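You operate a simulated robot arm through the tools that you are given. There is no shell and no other tool. Be economical: measure what you need, move in short steps, check, and stop when the job is done.

You run a simulated two-armed robot. Do the job below in one go: nothing can be reset, and whatever is moved stays where it is left.

JOB
Sort the yellow and blue beads from the yellow basket into their sections.
Fine: on the clear box, turn the cover's opening over each colour's section, drop the bead through it, and turn the cover to CLOSED at the end; the third bead stays in the basket.

Only the result counts: the job must be done as asked and must still hold three seconds after the hand-in. Knocking over, shifting, dropping, spilling or breaking anything else fails it. Lids that push on must go on centred and level and be pressed home; caps that screw on are set level and turned clockwise until they are tight.

ROBOT AND FRAMES
Two 7-joint arms with fingered hands on one trunk, on a base that drives. Base frame: it is fixed to the floor where the robot stands at the start and does not move with it; the origin is under the middle of the robot, x ahead of it, y to its left, z up. Readings come in mm, rad, newtons and seconds.
The left shoulder is at the start at [70, 172, 1452], the right one opposite. With the tool pointing down near the work surface each hand reaches from about 100 to 440 mm from the robot's upright axis, wherever it stands, measured 20 degrees to its own side. Places, roughly: arch lever [200, -1500, 900]; bag [500, -1250, 750]; band wheel [300, -1600, 1000]; blue crate [-500, 1250, 500]; blue slide [400, -1000, 1200]; carton [250, -1500, 250]; clear cover [700, 0, 1300]; dolly [-800, 300, 200]; folded yellow cloth (11x8x3 cm) [200, -1400, 800]; green bead [500, -1000, 1250]; green slide [400, -1000, 1200]; lens [600, -900, 1000]; orange lever of the blue crate [-600, 200, 400]; orange table knob [200, -600, 700]; red lever of the dolly [-700, -100, 700]; white switch lever [600, -600, 900]. Payload 5 kg a hand.
The tool frame of a hand sits at the grasp point between the pads (the TCP): z along the fingers, y along the line on which they close. The tips reach 43 mm beyond it. The gripper opens to 144 mm. The gripper's body begins 50 mm behind the TCP. The gripper is a hand of 5 fingers: y runs from the thumb to the fingers, the wrist lies at [-21, -124, -221] in the tool frame, and closing takes about 1.5 s.
Orientation is that of the tool frame in the base frame, as a unit quaternion [w, x, y, z]. With the fingers straight down and the wrist toward the robot, the tool's x, y and z point along [0, 1, 0], [1, 0, 0] and [0, 0, -1] of the base frame.

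CONTROLS
- The arms move only by the tool servo_tool. It takes "left_rows", "right_rows" or both (then of equal length, played together; a hand with none holds still); each is a list of rows, each a list of 2 entries, a list of its own where there are three numbers: the shift along the base's x, y, z in cm, then the turn, a rotation vector about the base's x, y, z in rad. In form: [[[tx, ty, tz], [ax, ay, az]], ...]. A call has 1 to 10 rows; each row is the pose to reach, as a shift and turn from the pose commanded when the call began. "left_jaw" and "right_jaw" are, for a hand that has rows, the finger opening in cm, from 0 to 14.4, set as the call begins (left out, the last holds). Each row takes 0.2 s and may step no farther than 50 mm and 0.15 rad from the row before; otherwise, or with a gripper value out of range, the whole call is refused. A pose out of reach is approached as far as the arm can. The call stops where the force on the tool passes 50 N (or 10 N more than at its start, if that is more) or the arm is blocked; 0.2 s more then pass. The fingers move at their own pace (about 45 mm/s each) and stop on an object; they squeeze with about 33 N. The grip force told is the motor's: it shows also when the fingers shut on nothing. Time passes only in rows, and 0.2 s behind the last, so rows that repeat a pose let the fingers close. The reply holds the time, the measured pose of the TCP, the force on the tool along the base axes, the opening and the grip force, in the units named above and with some noise, with the torque about the TCP (base axes, N m) and any sound that the robot's microphone picked up.
- Cameras (640 x 400 px; columns grow to the right, rows downward): "scene" is now at [110.6, -14.3, 1673.3]; the picture's right is [-0.33, -0.94, 0.00], its down [-0.70, 0.24, -0.67] and it looks along [0.63, -0.22, -0.74] (base axes); focal length 214 px, centre (320, 200). "left" rides on the left gripper at [-86, -108, -168] in its tool frame; the picture's right is [-0.80, -0.28, 0.53], its down [0.54, -0.73, 0.42] and it looks along [0.27, 0.63, 0.73] (tool axes); focal length 275 px, centre (320, 200). "right" rides on the right gripper at [86, -108, -168] in its tool frame; the picture's right is [-0.80, 0.28, -0.53], its down [-0.54, -0.73, 0.42] and it looks along [-0.27, 0.63, 0.73] (tool axes); focal length 275 px, centre (320, 200). There is no depth. A picture from a camera that has moved, and an enlarged one, comes with that camera's place and axes in the base frame and with its lens. The place of the scene camera against the robot may be out by one fixed shift of up to 25 mm in any direction.
- grab_frame(camera): a new picture of that camera. It takes no simulated time.
- slide_trunk(by): slides the trunk up (or, below 0, down) by that many mm; the arms and the scene camera ride with it, the base frame stays. It gives what a move gives, with no picture.
- base_move(legs): drives the robot by 1 to 6 legs, each [ahead, left, turn to the left] in mm, mm and rad, along the robot's own axes; the way and the turn of a leg run together, so that a leg with both is an arc; at most 1500 mm and 3.142 rad a leg. The arms and the cameras ride along, it lands a little off, and it stops where it bumps. It gives what a move gives.
- finger_targets(index, middle, ring, little, thumb_bend, thumb_turn, hand): sets how far each is bent, from 0 (flat) to 100 (curled in); at 30 the hand is open as for a grip, at 70 the pads meet at the TCP. One left out holds its place. A second passes; each finger stops where it meets its share of the squeeze, and holds until it gets a number again. A gripper value or a shape takes the hand back. It gives what a move gives, with no picture; readings hold the bend of each and the force on index, middle, ring, little, thumb and palm. thumb_turn goes from beside the hand (0) to across from the fingers (100), as for a grip.
- hand_shape(shape, hand): the hand has 5 fingers and takes this shape, open, in about a second: jaw (thumb against the fingers, like two jaws); tri (thumb and two fingers); tip (a fingertip pinch); poke (one finger out to press); point (the index stretched); flat (the hand flat); cup (the hand cupped); fist (a fist). The gripper value then closes the fingers along that shape, each until it touches; the sizes above hold for jaw. It gives what a move gives, with no picture.
- aim_head(pan, tilt): turns the head with the scene camera to pan (to the left, within 1.501 rad either way) and tilt (down, from -0.506 to 1.204), counted from straight ahead of the robot. It gives what a move gives.
- enlarge(camera, box): a new picture of the part [left, top, right, bottom] of that camera's present view, enlarged. It takes no simulated time.
- job_done(): hands the job in; it is judged then, once.

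Work in short steps. Places have to be worked out from the pictures, the camera data and where the tool is seen: move nearer, look again, correct. Check each grasp and each placing, and mend what went wrong. You have 120 turns and 108 pictures in all, those below and enlarged ones among them. Open the grippers and draw the arms clear of the work before you hand the job in, unless the task says otherwise; then end with one line.

The tools are called after "Call:" by a JSON object that holds its "op" and its "data". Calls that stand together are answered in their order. servo_tool: Moves the arms, as the interface text tells. Its arguments: {"type":"object","properties":{"left_rows":{"type":"array"},"left_jaw":{"type":"number"},"right_rows":{"type":"array"},"right_jaw":{"type":"number"}},"required":[]} The other tools are called the same way: slide_trunk (by) slides the trunk up or down; hand_shape (shape, hand) gives the hand a shape; finger_targets (index, middle, ring, little, thumb_bend, thumb_turn, hand) moves the fingers one by one; base_move (legs) drives the base; aim_head (pan, tilt) turns the head that bears the scene camera; grab_frame (camera) takes a picture; enlarge (camera, box) takes an enlarged picture of a part of a camera's view; job_done () hands the job in.

At the start:

```text
time: 0.0
left_tool_pos: [806.9, 135.5, 1661.1]
left_tcp_rot: [0.0, 0.706, 0.708, 0.0]
left_force: [-0.7, 0.3, 0.5]
left_wrist_torque: [-0.02, 0.0, -0.01]
left_finger_gap: 143.2
left_gripper_force: 0.1
left_shape: jaw
left_bend: [30.0, 30.0, 30.0, 30.0, 30.0, 98.0]
left_finger forces: [0.1, 0.0, 0.1, 0.1, 0.0, 0.1]
right_tool_pos: [593.2, -494.0, 1619.4]
right_tcp_rot: [0.0, 0.707, 0.707, -0.001]
right_force: [0.6, 0.2, 0.1]
right_wrist_torque: [-0.02, -0.04, -0.02]
right_finger_gap: 143.6
right_gripper_force: 0.0
right_shape: jaw
right_bend: [30.0, 30.0, 30.0, 30.0, 30.0, 98.0]
right_finger forces: [0.1, 0.0, 0.1, 0.0, 0.0, 0.0]
trunk travel left (down, up): [-550.0, 390.0]
robot x, y, heading: [3.4, -1.9, 0.0]
head pan, tilt: [-0.333, 0.838]
```

scene: 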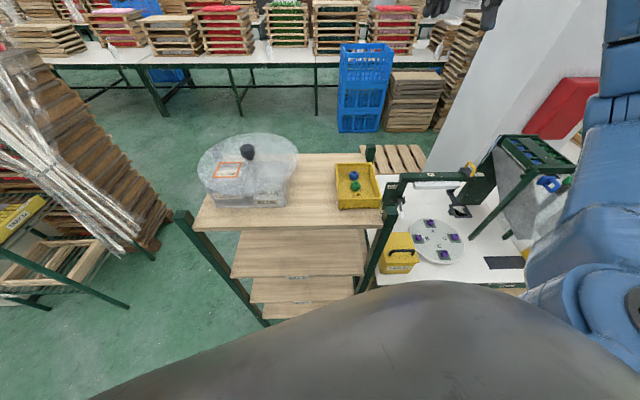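
right: 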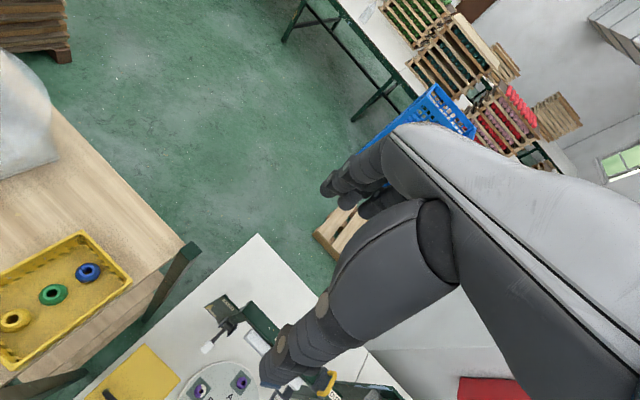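
left: 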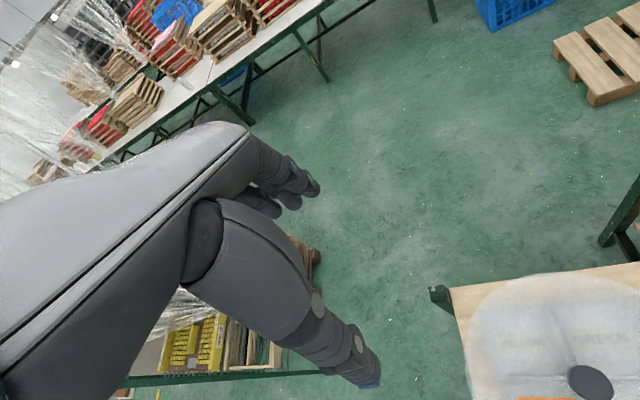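

I see the clear box with a round cover and knob at left, and the yellow basket with beads at right. I enlarge both to read details.

Call:
{"op": "enlarge", "data": {"camera": "scene", "box": [180, 120, 310, 220]}}

Call:
{"op": "enlarge", "data": {"camera": "scene", "box": [320, 140, 400, 220]}}

```text
4.00 times, centred on (245, 170) of scene
camera zoom: at [110.6, -14.3, 1673.3], right [-0.33, -0.94, 0.0], down [-0.7, 0.24, -0.67], along [0.63, -0.22, -0.74], focal length 858 px, centre (620, 320)
```

zoom: 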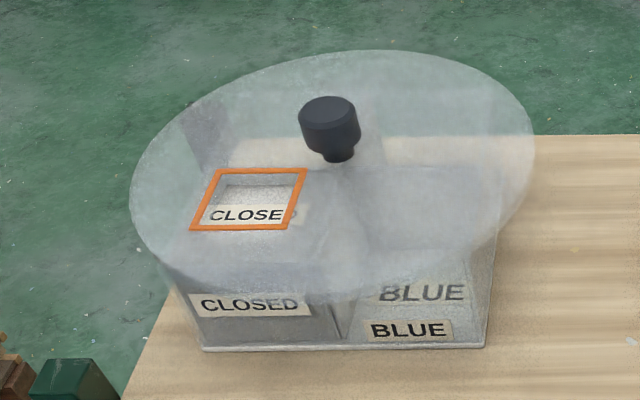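

```text
5.00 times, centred on (360, 180) of scene
camera zoom: at [110.6, -14.3, 1673.3], right [-0.33, -0.94, 0.0], down [-0.7, 0.24, -0.67], along [0.63, -0.22, -0.74], focal length 1072 px, centre (120, 300)
```

zoom: 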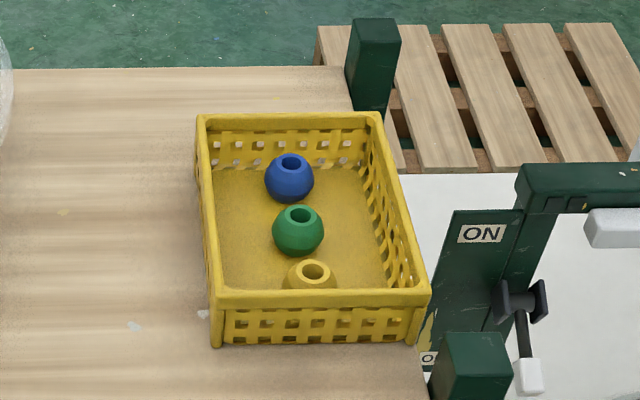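

Rough triangulation puts the knob near [657,0,1330] and the beads near [550,-280,1220]. I draw both hands back so their cameras see the box and basket.

Call:
{"op": "servo_tool", "data": {"left_rows": [[[-4, -1.6, -1.6], [0, 0, 0]], [[-8, -3.2, -3.2], [0, 0, 0]], [[-12, -4.8, -4.8], [0, 0, 0]], [[-16, -6.4, -6.4], [0, 0, 0]], [[-20, -8, -8], [0, 0, 0]], [[-24, -9.6, -9.6], [0, 0, 0]]], "right_rows": [[[-2.5, 1.7, -1.7], [0, 0, 0]], [[-5, 3.4, -3.4], [0, 0, 0]], [[-7.5, 5, -5], [0, 0, 0]], [[-10, 6.7, -6.7], [0, 0, 0]], [[-12.5, 8.4, -8.4], [0, 0, 0]], [[-15, 10, -10], [0, 0, 0]]]}}

Call:
{"op": "grab_frame", "data": {"camera": "left"}}

Call:
{"op": "grab_frame", "data": {"camera": "right"}}

```text
time: 1.4
left_tool_pos: [564.9, 40.2, 1564.7]
left_tcp_rot: [0.001, 0.706, 0.708, 0.0]
left_force: [-0.3, -0.7, 0.3]
left_wrist_torque: [0.01, -0.05, -0.01]
left_finger_gap: 143.8
left_gripper_force: 0.1
left_shape: jaw
left_bend: [30.0, 30.0, 30.0, 30.0, 30.0, 98.0]
left_finger forces: [0.0, 0.0, 0.0, 0.0, 0.0, 0.0]
right_tool_pos: [440.9, -394.0, 1518.9]
right_tcp_rot: [0.0, 0.707, 0.707, 0.001]
right_force: [-0.9, 0.5, -0.5]
right_wrist_torque: [-0.02, 0.0, 0.0]
right_finger_gap: 143.6
right_gripper_force: 0.1
right_shape: jaw
right_bend: [30.0, 30.0, 30.0, 30.0, 30.0, 98.0]
right_finger forces: [0.0, 0.0, 0.0, 0.0, 0.0, 0.0]
trunk travel left (down, up): [-550.0, 390.0]
robot x, y, heading: [-2.1, -0.4, 0.001]
head pan, tilt: [-0.333, 0.838]
```

```text
102 pictures are left
camera left: at [455.5, -47.1, 1732.5], right [-0.28, -0.8, -0.53], down [-0.73, 0.54, -0.42], along [0.63, 0.27, -0.73], focal length 275 px, centre (320, 200)
```

left: 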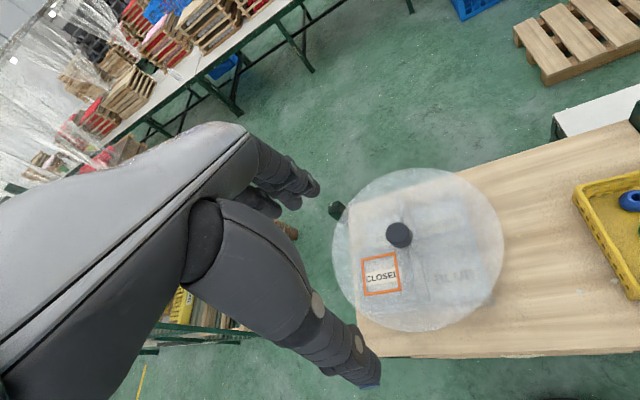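

```text
101 pictures are left
camera right: at [332.6, -308.2, 1685.5], right [0.28, -0.8, 0.53], down [-0.72, -0.54, -0.42], along [0.63, -0.27, -0.73], focal length 275 px, centre (320, 200)
```

right: 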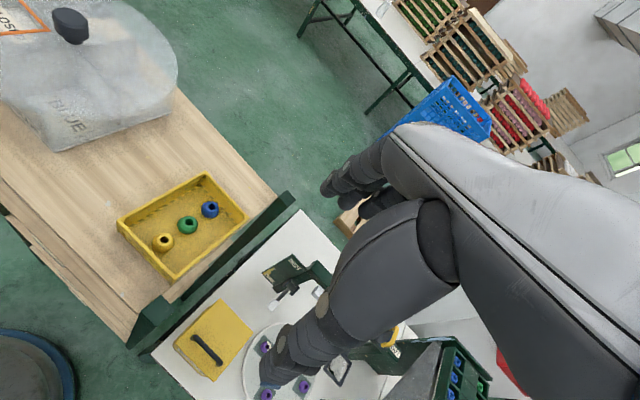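

Knob top is at about [656,-1,1321]; beads blue [575,-292], green [528,-278], yellow [486,-263] near z 1215. I enlarge to read the section labels.

Call:
{"op": "enlarge", "data": {"camera": "left", "box": [320, 160, 520, 340]}}

Call:
{"op": "enlarge", "data": {"camera": "right", "box": [100, 160, 260, 290]}}

```text
2.22 times, centred on (420, 250) of left
camera zoom: at [455.5, -47.1, 1732.5], right [-0.28, -0.8, -0.53], down [-0.73, 0.54, -0.42], along [0.63, 0.27, -0.73], focal length 612 px, centre (98, 89)
```

zoom: 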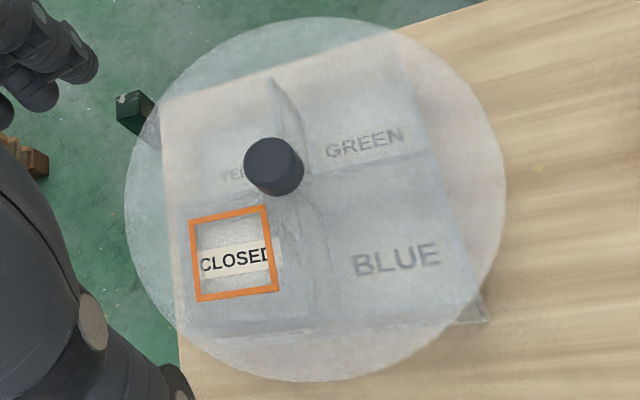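

```text
3.08 times, centred on (180, 225) of right
camera zoom: at [332.6, -308.2, 1685.5], right [0.28, -0.8, 0.53], down [-0.72, -0.54, -0.42], along [0.63, -0.27, -0.73], focal length 847 px, centre (751, 123)
```

zoom: 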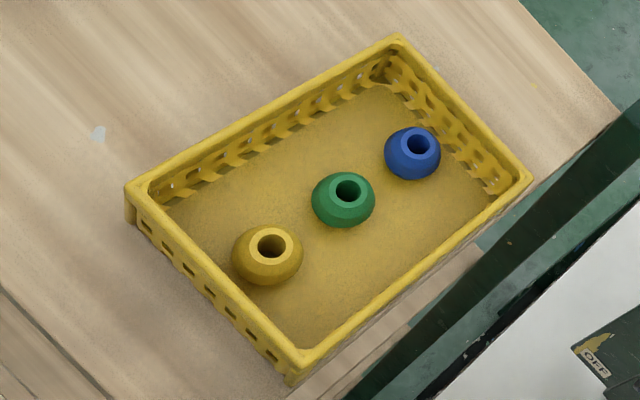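

Sections run CLOSED (near left), YELLOW (far left), GREEN (far right), BLUE (near right); opening is over CLOSED. I bring the left hand over the knob, tips still above it, to check alignment.

Call:
{"op": "servo_tool", "data": {"left_rows": [[[3, -1.4, -3.5], [0, 0, 0]], [[6, -2.8, -7], [0, 0, 0]], [[9.1, -4.1, -10.5], [0, 0, 0]], [[9.1, -4.1, -14.5], [0, 0, 0]], [[9.1, -4.1, -17], [0, 0, 0]]], "left_jaw": 9}}

Call:
{"op": "grab_frame", "data": {"camera": "left"}}

Call:
{"op": "grab_frame", "data": {"camera": "scene"}}

```text
time: 2.6
left_tool_pos: [658.0, -0.6, 1394.7]
left_tcp_rot: [0.001, 0.707, 0.708, 0.0]
left_force: [0.2, -0.1, 0.1]
left_wrist_torque: [-0.01, 0.0, 0.04]
left_finger_gap: 90.2
left_gripper_force: 0.1
left_shape: jaw
left_bend: [28.0, 40.0, 37.0, 40.0, 64.0, 100.0]
left_finger forces: [0.0, 0.0, 0.0, 0.0, 0.0, 0.1]
right_tool_pos: [442.8, -392.6, 1518.7]
right_tcp_rot: [0.0, 0.707, 0.707, 0.0]
right_force: [0.1, -0.5, 0.4]
right_wrist_torque: [0.01, -0.01, 0.0]
right_finger_gap: 143.5
right_gripper_force: 0.0
right_shape: jaw
right_bend: [30.0, 30.0, 30.0, 30.0, 30.0, 98.0]
right_finger forces: [0.0, 0.1, 0.0, 0.2, 0.0, 0.0]
trunk travel left (down, up): [-550.0, 390.0]
robot x, y, heading: [1.6, 1.5, 0.002]
head pan, tilt: [-0.333, 0.838]
```

```text
98 pictures are left
camera left: at [549.9, -86.1, 1562.6], right [-0.28, -0.8, -0.53], down [-0.73, 0.54, -0.42], along [0.63, 0.27, -0.73], focal length 275 px, centre (320, 200)
```

left: 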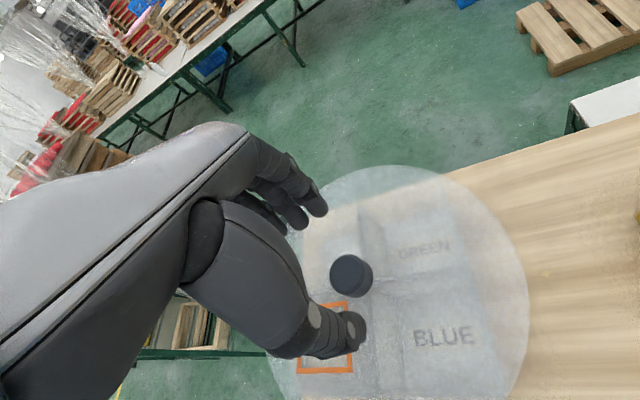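

```text
97 pictures are left
camera scene: at [110.6, -13.8, 1673.4], right [-0.33, -0.94, 0.0], down [-0.7, 0.24, -0.67], along [0.63, -0.22, -0.74], focal length 214 px, centre (320, 200)
```

scene: 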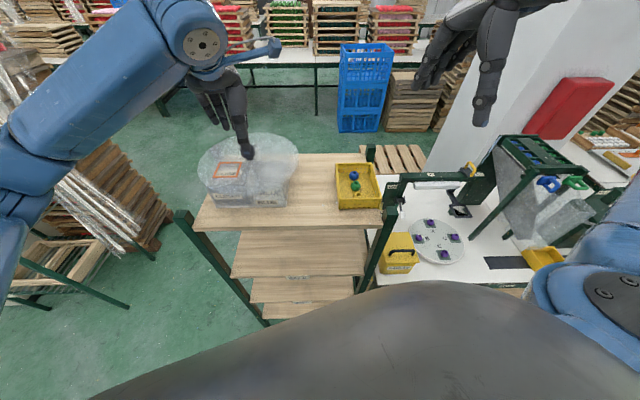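

The sight line confirms the knob at [659,0]; TCP is right above it. I descend to bring the tips around the cap.

Call:
{"op": "servo_tool", "data": {"left_rows": [[[0, 0, -1.5], [0, 0, 0]], [[0, 0, -3], [0, 0, 0]], [[0, 0, -4], [0, 0, 0]], [[0, 0, -5], [0, 0, 0]]], "left_jaw": 9}}

Call:
{"op": "grab_frame", "data": {"camera": "left"}}

Call:
{"op": "enlarge", "data": {"camera": "scene", "box": [180, 70, 310, 220]}}

```text
time: 3.6
left_tool_pos: [658.3, -1.0, 1343.8]
left_tcp_rot: [-0.001, 0.708, 0.707, -0.001]
left_force: [0.4, 0.5, -0.7]
left_wrist_torque: [0.01, -0.01, -0.02]
left_finger_gap: 90.3
left_gripper_force: 0.1
left_shape: jaw
left_bend: [28.0, 40.0, 37.0, 40.0, 64.0, 100.0]
left_finger forces: [0.1, 0.0, 0.1, 0.0, 0.1, 0.0]
right_tool_pos: [442.7, -393.1, 1518.5]
right_tcp_rot: [0.0, 0.707, 0.707, -0.001]
right_force: [-0.4, 0.8, -0.3]
right_wrist_torque: [0.01, 0.0, 0.0]
right_finger_gap: 143.6
right_gripper_force: 0.0
right_shape: jaw
right_bend: [30.0, 30.0, 30.0, 30.0, 30.0, 98.0]
right_finger forces: [0.0, 0.0, 0.1, 0.0, 0.0, 0.0]
trunk travel left (down, up): [-550.0, 390.0]
robot x, y, heading: [1.9, -2.2, 0.001]
head pan, tilt: [-0.333, 0.838]
```

```text
96 pictures are left
camera left: at [550.7, -86.8, 1511.8], right [-0.28, -0.8, -0.53], down [-0.73, 0.54, -0.42], along [0.63, 0.27, -0.73], focal length 275 px, centre (320, 200)
```

left: 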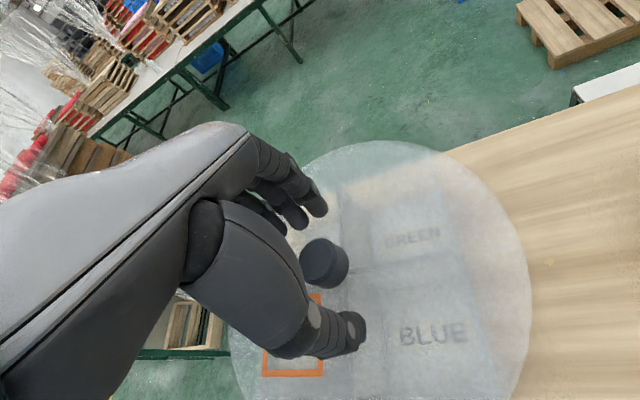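

```text
2.67 times, centred on (245, 145) of scene
camera zoom: at [111.0, -14.2, 1673.3], right [-0.33, -0.94, 0.0], down [-0.7, 0.24, -0.67], along [0.63, -0.22, -0.74], focal length 572 px, centre (520, 347)
```

zoom: 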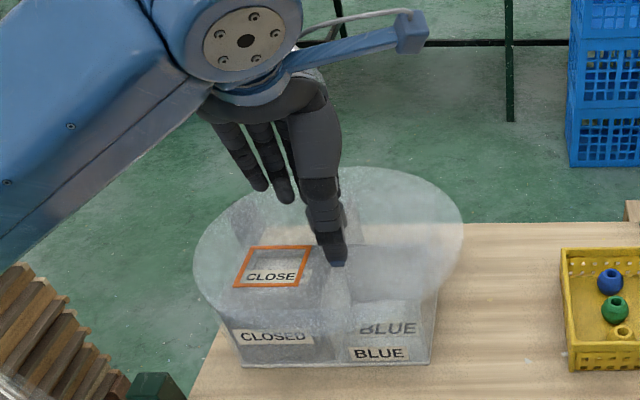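

Fingers and thumb straddle the knob with no contact. I close the hand on it.

Call:
{"op": "servo_tool", "data": {"left_rows": [[[0, 0, -0.3], [0, 0, 0]], [[0, 0, -0.3], [0, 0, 0]], [[0, 0, -0.3], [0, 0, 0]], [[0, 0, -0.3], [0, 0, 0]], [[0, 0, -0.3], [0, 0, 0]], [[0, 0, -0.3], [0, 0, 0]], [[0, 0, -0.3], [0, 0, 0]], [[0, 0, -0.3], [0, 0, 0]]], "left_jaw": 2.5}}

Call:
{"op": "grab_frame", "data": {"camera": "left"}}

```text
time: 5.4
left_tool_pos: [656.5, -1.0, 1341.0]
left_tcp_rot: [0.0, 0.707, 0.707, 0.0]
left_force: [-8.9, 2.1, -2.6]
left_wrist_torque: [0.07, 0.17, -0.05]
left_finger_gap: 32.0
left_gripper_force: 33.2
left_shape: jaw
left_bend: [74.0, 64.0, 64.0, 62.0, 75.0, 100.0]
left_finger forces: [8.5, 13.1, 0.0, 0.0, 29.9, 0.1]
right_tool_pos: [441.7, -393.3, 1518.9]
right_tcp_rot: [0.0, 0.708, 0.707, 0.0]
right_force: [-0.6, 0.3, -0.3]
right_wrist_torque: [0.0, -0.02, 0.02]
right_finger_gap: 143.9
right_gripper_force: 0.1
right_shape: jaw
right_bend: [30.0, 30.0, 30.0, 30.0, 30.0, 98.0]
right_finger forces: [0.0, 0.0, 0.1, 0.0, 0.1, 0.0]
trunk travel left (down, up): [-550.0, 390.0]
robot x, y, heading: [-0.3, -1.8, -0.004]
head pan, tilt: [-0.333, 0.838]
```

```text
94 pictures are left
camera left: at [548.7, -86.7, 1509.2], right [-0.28, -0.8, -0.53], down [-0.73, 0.54, -0.42], along [0.63, 0.27, -0.73], focal length 275 px, centre (320, 200)
```

left: 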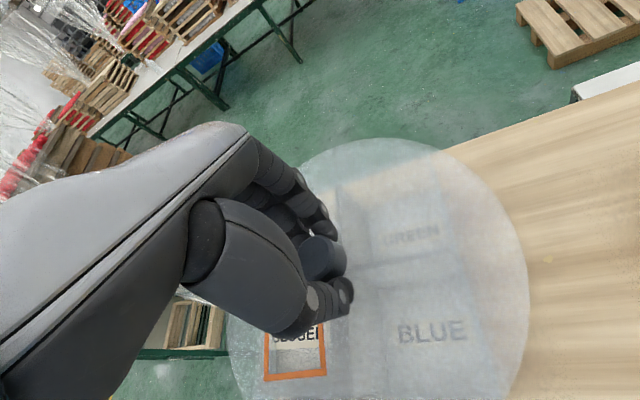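

The knob is held by index, middle and thumb. I turn it clockwise 0.7 rad about the vertical and look.

Call:
{"op": "servo_tool", "data": {"left_rows": [[[0, 0, 0], [0, 0, -0.14]], [[0, 0, 0], [0, 0, -0.28]], [[0, 0, 0], [0, 0, -0.42]], [[0, 0, 0], [0, 0, -0.56]], [[0, 0, 0], [0, 0, -0.7]]]}}

Call:
{"op": "grab_frame", "data": {"camera": "left"}}

Call:
{"op": "enlarge", "data": {"camera": "scene", "box": [180, 70, 310, 220]}}

```text
time: 6.6
left_tool_pos: [659.8, 2.4, 1340.8]
left_tcp_rot: [0.0, 0.906, 0.423, -0.001]
left_force: [-0.7, 15.0, -6.1]
left_wrist_torque: [0.51, -0.04, 0.67]
left_finger_gap: 29.4
left_gripper_force: 33.1
left_shape: jaw
left_bend: [74.0, 71.0, 64.0, 62.0, 76.0, 95.0]
left_finger forces: [15.4, 21.5, 0.1, 0.1, 34.6, 0.0]
right_tool_pos: [445.1, -389.8, 1518.5]
right_tcp_rot: [0.001, 0.707, 0.707, -0.001]
right_force: [-0.1, -0.1, 0.9]
right_wrist_torque: [0.02, 0.02, 0.03]
right_finger_gap: 143.4
right_gripper_force: 0.0
right_shape: jaw
right_bend: [30.0, 30.0, 30.0, 30.0, 30.0, 98.0]
right_finger forces: [0.0, 0.1, 0.0, 0.0, 0.0, 0.0]
trunk travel left (down, up): [-550.0, 390.0]
robot x, y, heading: [-0.0, 0.7, 0.0]
head pan, tilt: [-0.333, 0.838]
```

```text
93 pictures are left
camera left: at [521.6, 7.2, 1508.7], right [-0.73, -0.43, -0.53], down [-0.21, 0.88, -0.42], along [0.65, -0.2, -0.73], focal length 275 px, centre (320, 200)
```

left: 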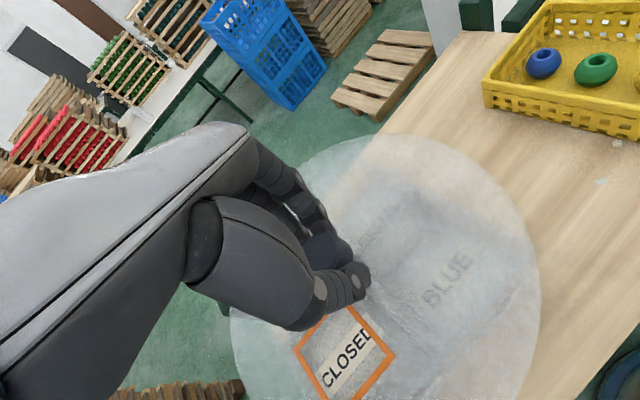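

```text
2.67 times, centred on (245, 145) of scene
camera zoom: at [111.5, -10.9, 1673.2], right [-0.33, -0.95, 0.0], down [-0.7, 0.24, -0.67], along [0.63, -0.22, -0.74], focal length 572 px, centre (520, 347)
```

zoom: 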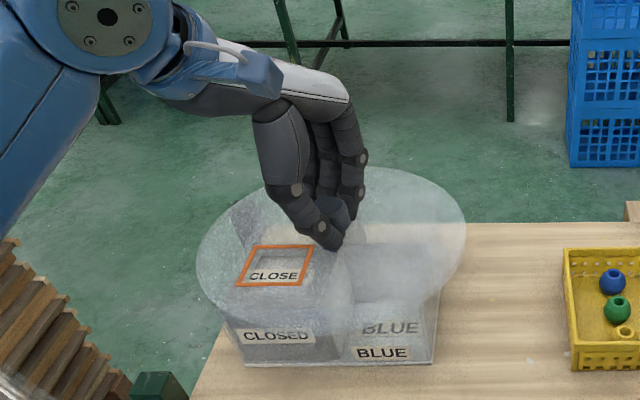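

The cover hardly moved while the hand turned; either the fingers wound up or slipped. I turn on slowly by another 0.6 rad and compare.

Call:
{"op": "servo_tool", "data": {"left_rows": [[[0, 0, 0], [0, 0, -0.06]], [[0, 0, 0], [0, 0, -0.12]], [[0, 0, 0], [0, 0, -0.18]], [[0, 0, 0], [0, 0, -0.24]], [[0, 0, 0], [0, 0, -0.3]], [[0, 0, 0], [0, 0, -0.36]], [[0, 0, 0], [0, 0, -0.42]], [[0, 0, 0], [0, 0, -0.48]], [[0, 0, 0], [0, 0, -0.54]], [[0, 0, 0], [0, 0, -0.6]]]}}

Call:
{"op": "enlarge", "data": {"camera": "scene", "box": [180, 70, 310, 220]}}

```text
time: 8.8
left_tool_pos: [660.5, 2.4, 1341.1]
left_tcp_rot: [0.0, 0.991, 0.135, -0.002]
left_force: [16.3, 11.8, -10.2]
left_wrist_torque: [0.13, -0.83, 0.87]
left_finger_gap: 25.8
left_gripper_force: 32.7
left_shape: jaw
left_bend: [74.0, 71.0, 64.0, 62.0, 78.0, 91.0]
left_finger forces: [26.5, 35.0, 0.0, 0.0, 41.9, 0.1]
right_tool_pos: [446.8, -390.5, 1517.1]
right_tcp_rot: [-0.001, 0.707, 0.707, -0.002]
right_force: [0.5, -0.4, -0.5]
right_wrist_torque: [0.0, 0.01, 0.0]
right_finger_gap: 143.5
right_gripper_force: 0.1
right_shape: jaw
right_bend: [30.0, 30.0, 30.0, 30.0, 30.0, 98.0]
right_finger forces: [0.0, 0.0, 0.1, 0.0, 0.0, 0.0]
trunk travel left (down, up): [-550.0, 390.0]
robot x, y, heading: [0.4, -1.9, 0.001]
head pan, tilt: [-0.333, 0.838]
```

```text
2.67 times, centred on (245, 145) of scene
camera zoom: at [115.1, -11.8, 1673.0], right [-0.33, -0.94, 0.0], down [-0.7, 0.24, -0.67], along [0.63, -0.22, -0.74], focal length 572 px, centre (520, 347)
```

zoom: 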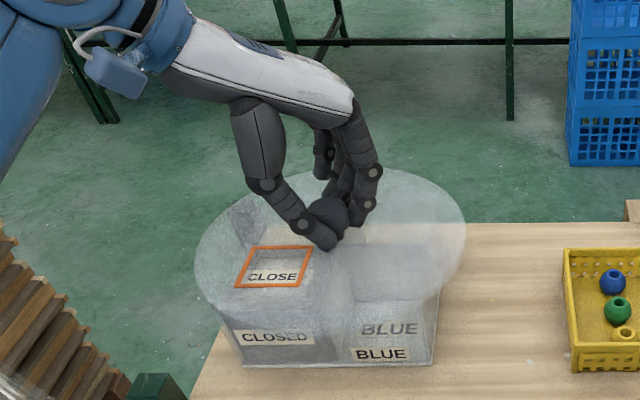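

The cover did not follow clockwise. Before changing tactics I test the other way: turn counter-clockwise with the same grip.

Call:
{"op": "servo_tool", "data": {"left_rows": [[[0, 0, 0], [0, 0, 0.13]], [[0, 0, 0], [0, 0, 0.26]], [[0, 0, 0], [0, 0, 0.39]], [[0, 0, 0], [0, 0, 0.52]], [[0, 0, 0], [0, 0, 0.65]], [[0, 0, 0], [0, 0, 0.78]], [[0, 0, 0], [0, 0, 0.91]], [[0, 0, 0], [0, 0, 1.04]], [[0, 0, 0], [0, 0, 1.17]], [[0, 0, 0], [0, 0, 1.3]]]}}

Call:
{"op": "enlarge", "data": {"camera": "scene", "box": [180, 70, 310, 220]}}

Call:
{"op": "grab_frame", "data": {"camera": "left"}}

```text
time: 11.0
left_tool_pos: [655.1, -1.1, 1341.0]
left_tcp_rot: [0.002, 0.706, 0.708, 0.0]
left_force: [-10.2, 7.1, -2.6]
left_wrist_torque: [0.34, 0.26, -0.01]
left_finger_gap: 30.3
left_gripper_force: 33.1
left_shape: jaw
left_bend: [74.0, 65.0, 64.0, 62.0, 77.0, 98.0]
left_finger forces: [10.4, 21.8, 0.0, 0.0, 30.4, 0.0]
right_tool_pos: [441.5, -393.1, 1518.7]
right_tcp_rot: [0.001, 0.707, 0.707, 0.0]
right_force: [-0.2, -0.2, 0.3]
right_wrist_torque: [0.0, -0.05, -0.05]
right_finger_gap: 143.7
right_gripper_force: 0.0
right_shape: jaw
right_bend: [30.0, 30.0, 30.0, 30.0, 30.0, 98.0]
right_finger forces: [0.1, 0.0, 0.0, 0.0, 0.1, 0.1]
trunk travel left (down, up): [-550.0, 390.0]
robot x, y, heading: [-0.9, -0.8, -0.0]
head pan, tilt: [-0.333, 0.838]
```

```text
2.67 times, centred on (245, 145) of scene
camera zoom: at [108.4, -13.4, 1673.4], right [-0.33, -0.94, 0.0], down [-0.7, 0.24, -0.67], along [0.63, -0.22, -0.74], focal length 572 px, centre (520, 347)
```

zoom: 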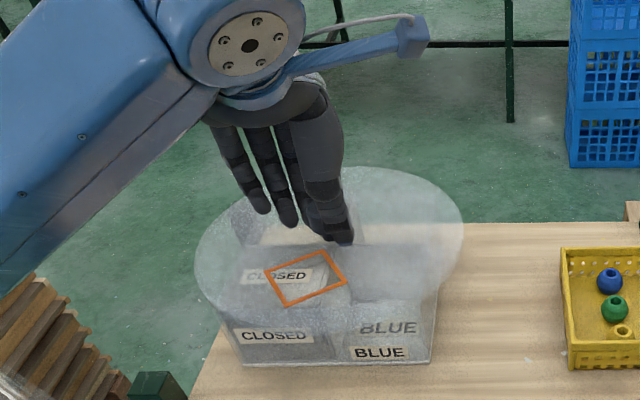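

```text
89 pictures are left
camera left: at [548.0, -86.3, 1509.8], right [-0.28, -0.8, -0.53], down [-0.73, 0.54, -0.42], along [0.63, 0.27, -0.73], focal length 275 px, centre (320, 200)
```

left: 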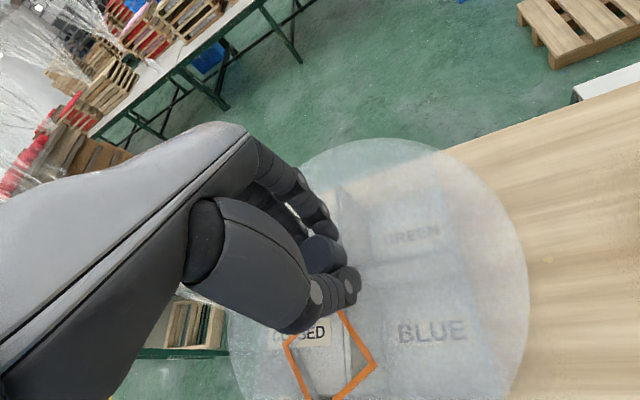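

Counter-clockwise works: the cover has turned about 40°. So CLOSED is a stop; I carry on counter-clockwise toward BLUE.

Call:
{"op": "servo_tool", "data": {"left_rows": [[[0, 0, 0], [0, 0, 0.13]], [[0, 0, 0], [0, 0, 0.26]], [[0, 0, 0], [0, 0, 0.39]], [[0, 0, 0], [0, 0, 0.52]], [[0, 0, 0], [0, 0, 0.65]], [[0, 0, 0], [0, 0, 0.78]]]}}

Call:
{"op": "enlarge", "data": {"camera": "scene", "box": [180, 70, 310, 220]}}

Call:
{"op": "grab_frame", "data": {"camera": "left"}}

```text
time: 12.4
left_tool_pos: [656.3, -0.1, 1342.5]
left_tcp_rot: [0.002, 0.383, 0.924, 0.001]
left_force: [-8.5, 6.5, 1.1]
left_wrist_torque: [0.43, 0.21, 0.01]
left_finger_gap: 30.5
left_gripper_force: 33.3
left_shape: jaw
left_bend: [74.0, 63.0, 64.0, 62.0, 76.0, 99.0]
left_finger forces: [12.0, 23.0, 0.0, 0.0, 27.1, 0.0]
right_tool_pos: [442.4, -394.9, 1517.6]
right_tcp_rot: [0.0, 0.707, 0.707, 0.0]
right_force: [0.3, 0.0, -0.4]
right_wrist_torque: [0.01, 0.04, 0.02]
right_finger_gap: 143.8
right_gripper_force: 0.1
right_shape: jaw
right_bend: [30.0, 30.0, 30.0, 30.0, 30.0, 98.0]
right_finger forces: [0.0, 0.0, 0.0, 0.0, 0.0, 0.1]
trunk travel left (down, up): [-550.0, 390.0]
robot x, y, heading: [-0.6, 2.6, 0.003]
head pan, tilt: [-0.333, 0.838]
```

```text
2.67 times, centred on (245, 145) of scene
camera zoom: at [108.5, -14.2, 1673.4], right [-0.33, -0.94, 0.0], down [-0.7, 0.24, -0.67], along [0.63, -0.22, -0.74], focal length 572 px, centre (520, 347)
```

zoom: 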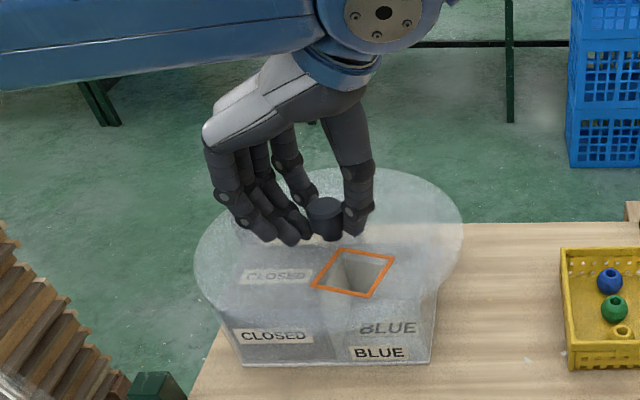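

```text
87 pictures are left
camera left: at [640.6, -137.9, 1509.9], right [0.36, -0.76, -0.53], down [-0.9, -0.13, -0.42], along [0.26, 0.63, -0.73], focal length 275 px, centre (320, 200)
```

left: 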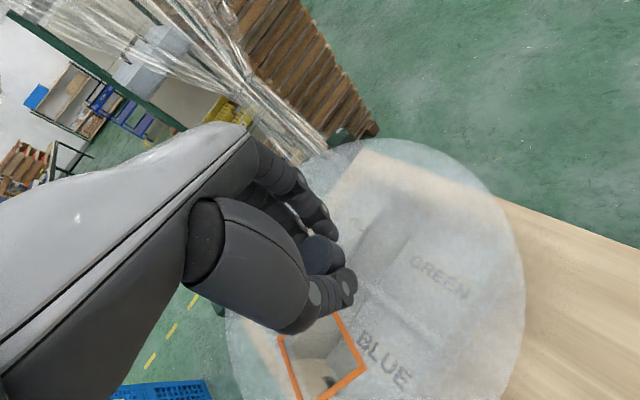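

The opening is about two-thirds of the way to BLUE. I turn roughly 0.6 rad more.

Call:
{"op": "servo_tool", "data": {"left_rows": [[[0, 0, 0], [0, 0, 0.12]], [[0, 0, 0], [0, 0, 0.24]], [[0, 0, 0], [0, 0, 0.36]], [[0, 0, 0], [0, 0, 0.48]], [[0, 0, 0], [0, 0, 0.6]]]}}

Call:
{"op": "enlarge", "data": {"camera": "scene", "box": [180, 70, 310, 220]}}

```text
time: 13.6
left_tool_pos: [656.7, 1.1, 1342.5]
left_tcp_rot: [0.0, 0.094, 0.996, 0.0]
left_force: [-5.4, 5.8, 5.1]
left_wrist_torque: [0.48, 0.3, -0.01]
left_finger_gap: 30.8
left_gripper_force: 32.7
left_shape: jaw
left_bend: [74.0, 63.0, 64.0, 62.0, 77.0, 99.0]
left_finger forces: [13.6, 23.0, 0.0, 0.0, 24.5, 0.0]
right_tool_pos: [441.5, -392.8, 1519.8]
right_tcp_rot: [0.001, 0.707, 0.707, 0.0]
right_force: [-0.1, -0.4, 0.4]
right_wrist_torque: [0.01, -0.01, -0.01]
right_finger_gap: 143.5
right_gripper_force: 0.2
right_shape: jaw
right_bend: [30.0, 30.0, 30.0, 30.0, 30.0, 98.0]
right_finger forces: [0.0, 0.0, 0.1, 0.0, 0.0, 0.0]
trunk travel left (down, up): [-550.0, 390.0]
robot x, y, heading: [0.0, -0.5, 0.002]
head pan, tilt: [-0.333, 0.838]
```

```text
2.67 times, centred on (245, 145) of scene
camera zoom: at [109.0, -13.6, 1673.4], right [-0.33, -0.94, 0.0], down [-0.7, 0.24, -0.67], along [0.63, -0.22, -0.74], focal length 572 px, centre (520, 347)
```

zoom: 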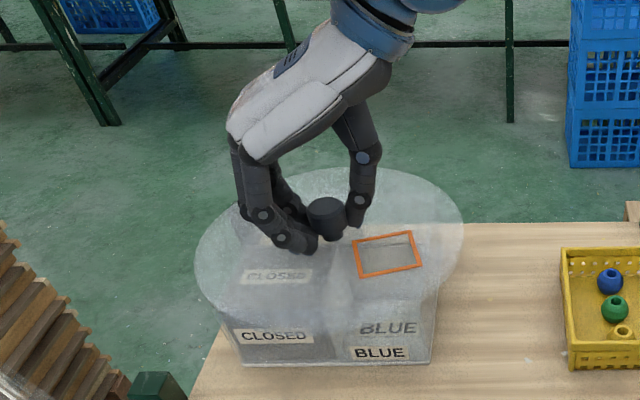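

Opening is now over BLUE, over-rotated about 0.15 rad. I turn back a little.

Call:
{"op": "servo_tool", "data": {"left_rows": [[[0, 0, 0], [0, 0, -0.08]], [[0, 0, 0], [0, 0, -0.16]], [[0, 0, 0], [0, 0, -0.16]]]}}

Call:
{"op": "enlarge", "data": {"camera": "scene", "box": [180, 70, 310, 220]}}

```text
time: 14.4
left_tool_pos: [656.3, 0.2, 1341.9]
left_tcp_rot: [0.0, 0.175, 0.985, 0.0]
left_force: [-6.1, 4.5, 6.7]
left_wrist_torque: [0.45, 0.23, -0.02]
left_finger_gap: 30.9
left_gripper_force: 33.6
left_shape: jaw
left_bend: [74.0, 63.0, 64.0, 62.0, 77.0, 99.0]
left_finger forces: [13.0, 22.8, 0.0, 0.0, 25.4, 0.1]
right_tool_pos: [441.7, -393.2, 1517.9]
right_tcp_rot: [0.001, 0.707, 0.707, 0.001]
right_force: [-0.2, 0.6, 0.4]
right_wrist_torque: [-0.04, -0.01, 0.02]
right_finger_gap: 143.7
right_gripper_force: 0.0
right_shape: jaw
right_bend: [30.0, 30.0, 30.0, 30.0, 30.0, 98.0]
right_finger forces: [0.0, 0.0, 0.1, 0.0, 0.0, 0.1]
trunk travel left (down, up): [-550.0, 390.0]
robot x, y, heading: [0.4, 1.4, -0.001]
head pan, tilt: [-0.333, 0.838]
```

```text
2.67 times, centred on (245, 145) of scene
camera zoom: at [108.8, -13.6, 1673.5], right [-0.33, -0.94, 0.0], down [-0.7, 0.24, -0.67], along [0.63, -0.22, -0.74], focal length 572 px, centre (520, 347)
```

zoom: 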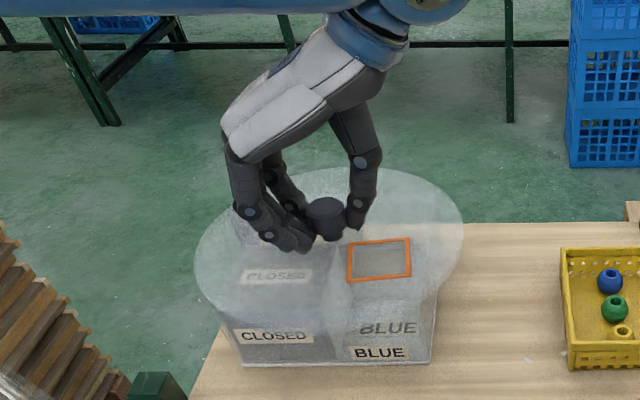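

The opening sits squarely over BLUE. I release the knob and raise the left hand, then step it away to the left.

Call:
{"op": "servo_tool", "data": {"left_rows": [[[0, 0, 0], [0, 0, 0]], [[0, 0, 0], [0, 0, 0]], [[0, 0, 0], [0, 0, 0]], [[0, 0, 0], [0, 0, 0]], [[0, 0, 0], [0, 0, 0]], [[0, 0, 0.2], [0, 0, 0]]], "left_jaw": 9}}

Call:
{"op": "servo_tool", "data": {"left_rows": [[[0, 0, 3], [0, 0, 0]], [[0, 0, 7], [0, 0, 0]], [[0, 0, 11], [0, 0, 0]], [[0, 0, 15], [0, 0, 0]], [[-2, 3, 17], [0, 0, -0.14]], [[-4, 6, 19], [0, 0, -0.28]], [[-6, 9.5, 20], [0, 0, -0.42]], [[-8, 13, 20], [0, 0, -0.56]], [[-9, 17, 20], [0, 0, -0.7]], [[-10, 20, 20], [0, 0, -0.84]]]}}

Call:
{"op": "enlarge", "data": {"camera": "scene", "box": [180, 70, 310, 220]}}

```text
time: 15.8
left_tool_pos: [657.7, -0.7, 1342.5]
left_tcp_rot: [0.0, 0.175, 0.985, 0.001]
left_force: [-0.2, -0.2, 0.5]
left_wrist_torque: [0.0, -0.02, 0.01]
left_finger_gap: 90.0
left_gripper_force: 0.0
left_shape: jaw
left_bend: [28.0, 40.0, 37.0, 40.0, 64.0, 100.0]
left_finger forces: [0.0, 0.1, 0.0, 0.1, 0.1, 0.1]
right_tool_pos: [442.5, -393.1, 1518.0]
right_tcp_rot: [0.0, 0.707, 0.707, 0.0]
right_force: [0.1, -0.2, -1.0]
right_wrist_torque: [0.03, -0.05, 0.03]
right_finger_gap: 143.8
right_gripper_force: 0.1
right_shape: jaw
right_bend: [30.0, 30.0, 30.0, 30.0, 30.0, 98.0]
right_finger forces: [0.0, 0.0, 0.0, 0.0, 0.0, 0.0]
trunk travel left (down, up): [-550.0, 390.0]
robot x, y, heading: [-3.4, -0.6, 0.003]
head pan, tilt: [-0.333, 0.838]
```

```text
time: 18.0
left_tool_pos: [557.6, 202.3, 1542.4]
left_tcp_rot: [0.001, 0.562, 0.827, -0.001]
left_force: [-0.4, 0.7, 0.0]
left_wrist_torque: [-0.04, -0.05, -0.02]
left_finger_gap: 89.8
left_gripper_force: 0.1
left_shape: jaw
left_bend: [28.0, 40.0, 37.0, 40.0, 64.0, 100.0]
left_finger forces: [0.0, 0.0, 0.1, 0.1, 0.0, 0.1]
right_tool_pos: [442.6, -389.8, 1520.0]
right_tcp_rot: [0.0, 0.706, 0.708, -0.001]
right_force: [-0.4, 1.4, 0.3]
right_wrist_torque: [-0.07, -0.04, 0.02]
right_finger_gap: 143.6
right_gripper_force: 0.1
right_shape: jaw
right_bend: [30.0, 30.0, 30.0, 30.0, 30.0, 98.0]
right_finger forces: [0.0, 0.0, 0.1, 0.0, 0.1, 0.0]
trunk travel left (down, up): [-550.0, 390.0]
robot x, y, heading: [3.6, 0.7, -0.003]
head pan, tilt: [-0.333, 0.838]
```

```text
2.67 times, centred on (245, 145) of scene
camera zoom: at [109.8, -10.9, 1673.5], right [-0.33, -0.94, 0.0], down [-0.7, 0.24, -0.67], along [0.63, -0.22, -0.74], focal length 572 px, centre (520, 347)
```

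zoom: 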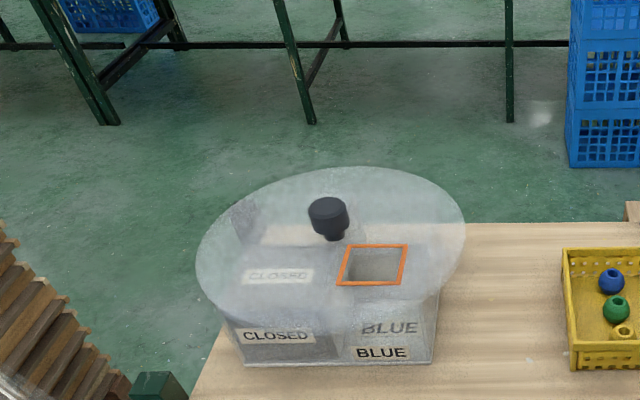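

The cover settled neatly aligned over BLUE. Now I set the right hand to a fingertip pinch and turn it so it closes across the bead row, hovering over the blue bead.

Call:
{"op": "hand_shape", "data": {"hand": "right", "shape": "tip"}}

Call:
{"op": "servo_tool", "data": {"right_rows": [[[1.5, 1.1, -1.6], [0, 0, 0.134]], [[3, 2.2, -3.2], [0, 0, 0.268]], [[4.5, 3.3, -4.8], [0, 0, 0.4]], [[6, 4.4, -6.4], [0, 0, 0.534]], [[7.5, 5.5, -8], [0, 0, 0.668]], [[9, 6.6, -9.6], [0, 0, 0.8]], [[10.5, 7.7, -11.2], [0, 0, 0.934]], [[12, 8.8, -12.8], [0, 0, 1.068]], [[13.2, 9.8, -15], [0, 0, 1.2]]]}}

Call:
{"op": "grab_frame", "data": {"camera": "right"}}

Call:
{"op": "enlarge", "data": {"camera": "scene", "box": [280, 70, 440, 220]}}

```text
time: 18.9
left_tool_pos: [557.4, 198.1, 1543.3]
left_tcp_rot: [0.0, 0.561, 0.828, 0.0]
left_force: [0.0, 0.7, -0.6]
left_wrist_torque: [0.04, 0.02, 0.0]
left_finger_gap: 89.5
left_gripper_force: 0.0
left_shape: jaw
left_bend: [28.0, 40.0, 37.0, 40.0, 64.0, 100.0]
left_finger forces: [0.1, 0.0, 0.0, 0.0, 0.0, 0.0]
right_tool_pos: [443.8, -393.4, 1518.3]
right_tcp_rot: [0.0, 0.707, 0.707, 0.0]
right_force: [0.7, 0.3, 0.2]
right_wrist_torque: [0.02, -0.01, 0.01]
right_finger_gap: 143.8
right_gripper_force: 0.0
right_shape: tip
right_bend: [30.0, 98.0, 99.0, 99.0, 30.0, 98.0]
right_finger forces: [0.0, 0.0, 0.0, 0.0, 0.0, 0.1]
trunk travel left (down, up): [-550.0, 390.0]
robot x, y, heading: [0.8, -0.8, -0.001]
head pan, tilt: [-0.333, 0.838]
```

```text
time: 20.9
left_tool_pos: [559.2, 199.5, 1542.7]
left_tcp_rot: [-0.001, 0.561, 0.828, -0.001]
left_force: [0.1, -0.1, -0.2]
left_wrist_torque: [0.0, 0.08, 0.02]
left_finger_gap: 89.6
left_gripper_force: 0.1
left_shape: jaw
left_bend: [28.0, 40.0, 37.0, 40.0, 64.0, 100.0]
left_finger forces: [0.1, 0.0, 0.0, 0.1, 0.1, 0.0]
right_tool_pos: [576.4, -295.0, 1369.7]
right_tcp_rot: [0.001, 0.184, 0.983, 0.0]
right_force: [1.0, 0.7, -0.6]
right_wrist_torque: [0.01, 0.02, 0.04]
right_finger_gap: 143.8
right_gripper_force: 0.1
right_shape: tip
right_bend: [30.0, 98.0, 99.0, 99.0, 30.0, 98.0]
right_finger forces: [0.0, 0.1, 0.1, 0.0, 0.1, 0.0]
trunk travel left (down, up): [-550.0, 390.0]
robot x, y, heading: [1.0, -0.2, -0.006]
head pan, tilt: [-0.333, 0.838]
```

```text
83 pictures are left
camera right: at [458.6, -365.2, 1535.6], right [0.85, -0.02, 0.53], down [0.24, -0.87, -0.42], along [0.48, 0.49, -0.73], focal length 275 px, centre (320, 200)
```

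right: 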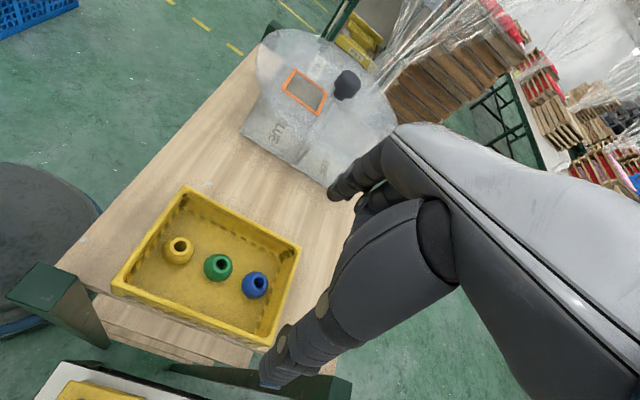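

```text
2.67 times, centred on (360, 145) of scene
camera zoom: at [112.4, -14.0, 1673.2], right [-0.33, -0.94, 0.0], down [-0.7, 0.24, -0.67], along [0.63, -0.22, -0.74], focal length 572 px, centre (213, 347)
```

zoom: 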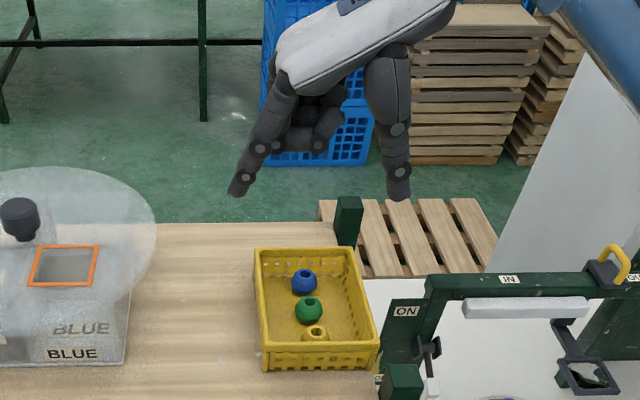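

Lines of sight confirm blue at [575,-292], and basket is about 150×115 mm. I set the pinch to 6 cm and descend to just above the rim for a check.

Call:
{"op": "servo_tool", "data": {"right_rows": [[[-0.1, 0.2, -2], [0, 0, 0.03]], [[-0.1, 0.2, -4], [0, 0, 0.06]], [[-0.1, 0.2, -6], [0, 0, 0.06]], [[-0.1, 0.2, -7.5], [0, 0, 0.06]], [[-0.1, 0.2, -7.5], [0, 0, 0.06]]], "right_jaw": 6}}

Call:
{"op": "grab_frame", "data": {"camera": "right"}}

Call:
{"op": "enlarge", "data": {"camera": "scene", "box": [310, 100, 430, 220]}}

```text
time: 22.1
left_tool_pos: [558.0, 200.5, 1543.4]
left_tcp_rot: [0.0, 0.56, 0.828, -0.001]
left_force: [-0.1, 0.0, 0.3]
left_wrist_torque: [-0.01, 0.01, -0.01]
left_finger_gap: 89.6
left_gripper_force: 0.0
left_shape: jaw
left_bend: [28.0, 40.0, 37.0, 40.0, 64.0, 100.0]
left_finger forces: [0.0, 0.0, 0.0, 0.1, 0.0, 0.1]
right_tool_pos: [573.6, -293.8, 1293.3]
right_tcp_rot: [0.0, 0.155, 0.988, 0.0]
right_force: [-0.1, 0.1, 0.2]
right_wrist_torque: [0.02, 0.01, -0.01]
right_finger_gap: 61.2
right_gripper_force: 0.0
right_shape: tip
right_bend: [73.0, 98.0, 99.0, 99.0, 72.0, 100.0]
right_finger forces: [0.0, 0.0, 0.0, 0.1, 0.0, 0.0]
trunk travel left (down, up): [-550.0, 390.0]
robot x, y, heading: [-1.6, 2.6, 0.001]
head pan, tilt: [-0.333, 0.838]
```

```text
81 pictures are left
camera right: at [460.2, -370.4, 1460.3], right [0.85, 0.03, 0.53], down [0.29, -0.86, -0.42], along [0.45, 0.52, -0.73], focal length 275 px, centre (320, 200)
```

right: 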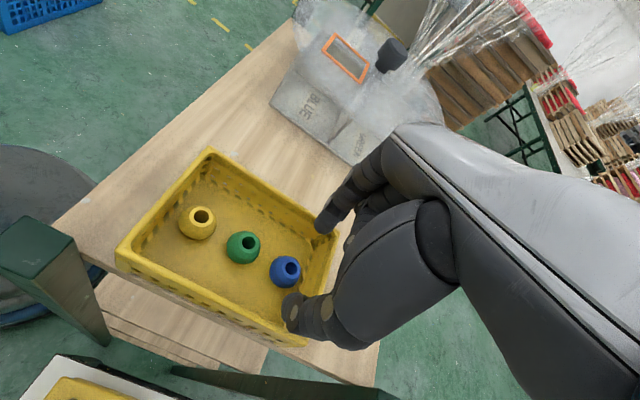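

```text
3.33 times, centred on (370, 160) of scene
camera zoom: at [111.1, -14.0, 1673.2], right [-0.33, -0.94, 0.0], down [-0.7, 0.24, -0.67], along [0.63, -0.22, -0.74], focal length 715 px, centre (153, 333)
```

zoom: 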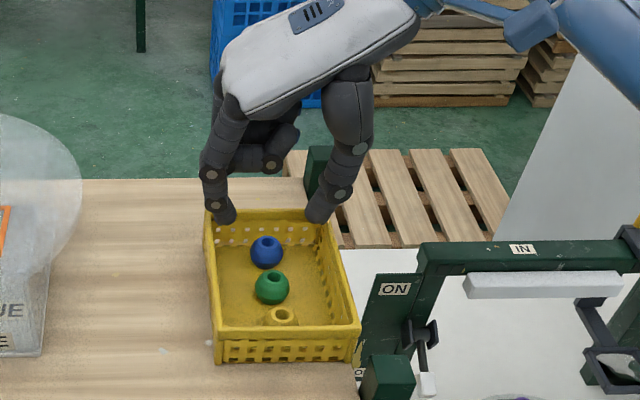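

Tip midpoint is about [573,-296]; blue measures [575.5,-290]. I nudge by [+2,+4] mm, narrow to 5 cm, and go down with force watched.

Call:
{"op": "servo_tool", "data": {"right_rows": [[[0.2, 0.4, 0], [0, 0, 0]], [[0.2, 0.4, 0], [0, 0, 0]], [[0.2, 0.4, -1.5], [0, 0, 0]], [[0.2, 0.4, -2.8], [0, 0, 0]], [[0.2, 0.4, -3.8], [0, 0, 0]], [[0.2, 0.4, -4.6], [0, 0, 0]]], "right_jaw": 5}}

Call:
{"op": "grab_frame", "data": {"camera": "right"}}

Call:
{"op": "enlarge", "data": {"camera": "scene", "box": [310, 100, 430, 220]}}

```text
time: 23.5
left_tool_pos: [557.1, 200.1, 1543.5]
left_tcp_rot: [0.001, 0.561, 0.828, -0.001]
left_force: [-0.3, 0.3, -0.1]
left_wrist_torque: [0.0, 0.05, 0.03]
left_finger_gap: 89.8
left_gripper_force: 0.1
left_shape: jaw
left_bend: [28.0, 40.0, 37.0, 40.0, 64.0, 100.0]
left_finger forces: [0.0, 0.0, 0.0, 0.0, 0.1, 0.0]
right_tool_pos: [574.7, -288.5, 1249.5]
right_tcp_rot: [0.001, 0.155, 0.988, 0.0]
right_force: [-2.3, 0.4, 14.2]
right_wrist_torque: [0.04, 0.07, 0.09]
right_finger_gap: 41.3
right_gripper_force: 0.0
right_shape: tip
right_bend: [74.0, 98.0, 99.0, 99.0, 76.0, 100.0]
right_finger forces: [14.7, 0.0, 0.0, 0.0, 13.8, 0.1]
trunk travel left (down, up): [-550.0, 390.0]
robot x, y, heading: [0.8, 0.7, 0.003]
head pan, tilt: [-0.333, 0.838]
```

```text
79 pictures are left
camera right: at [460.3, -365.7, 1415.6], right [0.84, 0.03, 0.54], down [0.3, -0.86, -0.42], along [0.45, 0.51, -0.73], focal length 275 px, centre (320, 200)
```

right: 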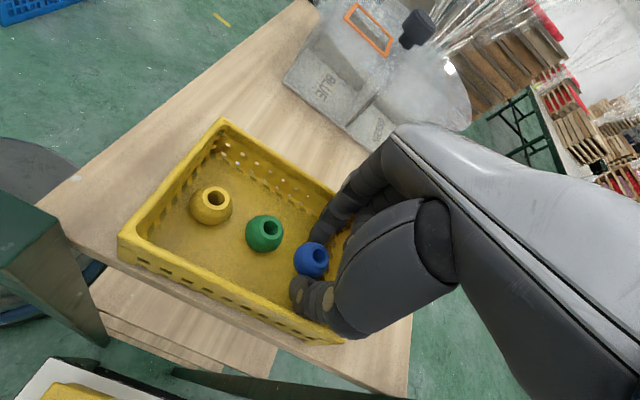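

```text
3.33 times, centred on (370, 160) of scene
camera zoom: at [109.1, -13.3, 1673.6], right [-0.33, -0.94, 0.0], down [-0.7, 0.24, -0.67], along [0.63, -0.22, -0.74], focal length 715 px, centre (153, 333)
```

zoom: 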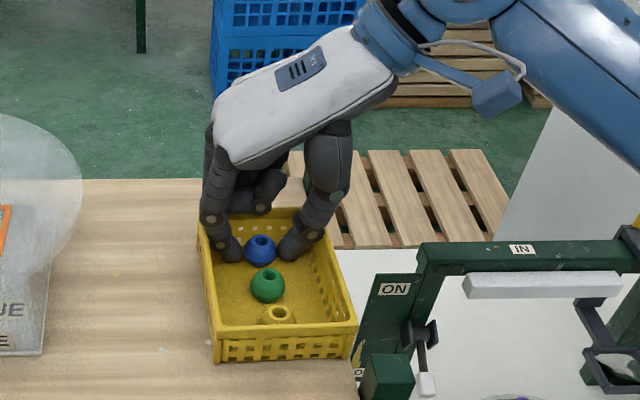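

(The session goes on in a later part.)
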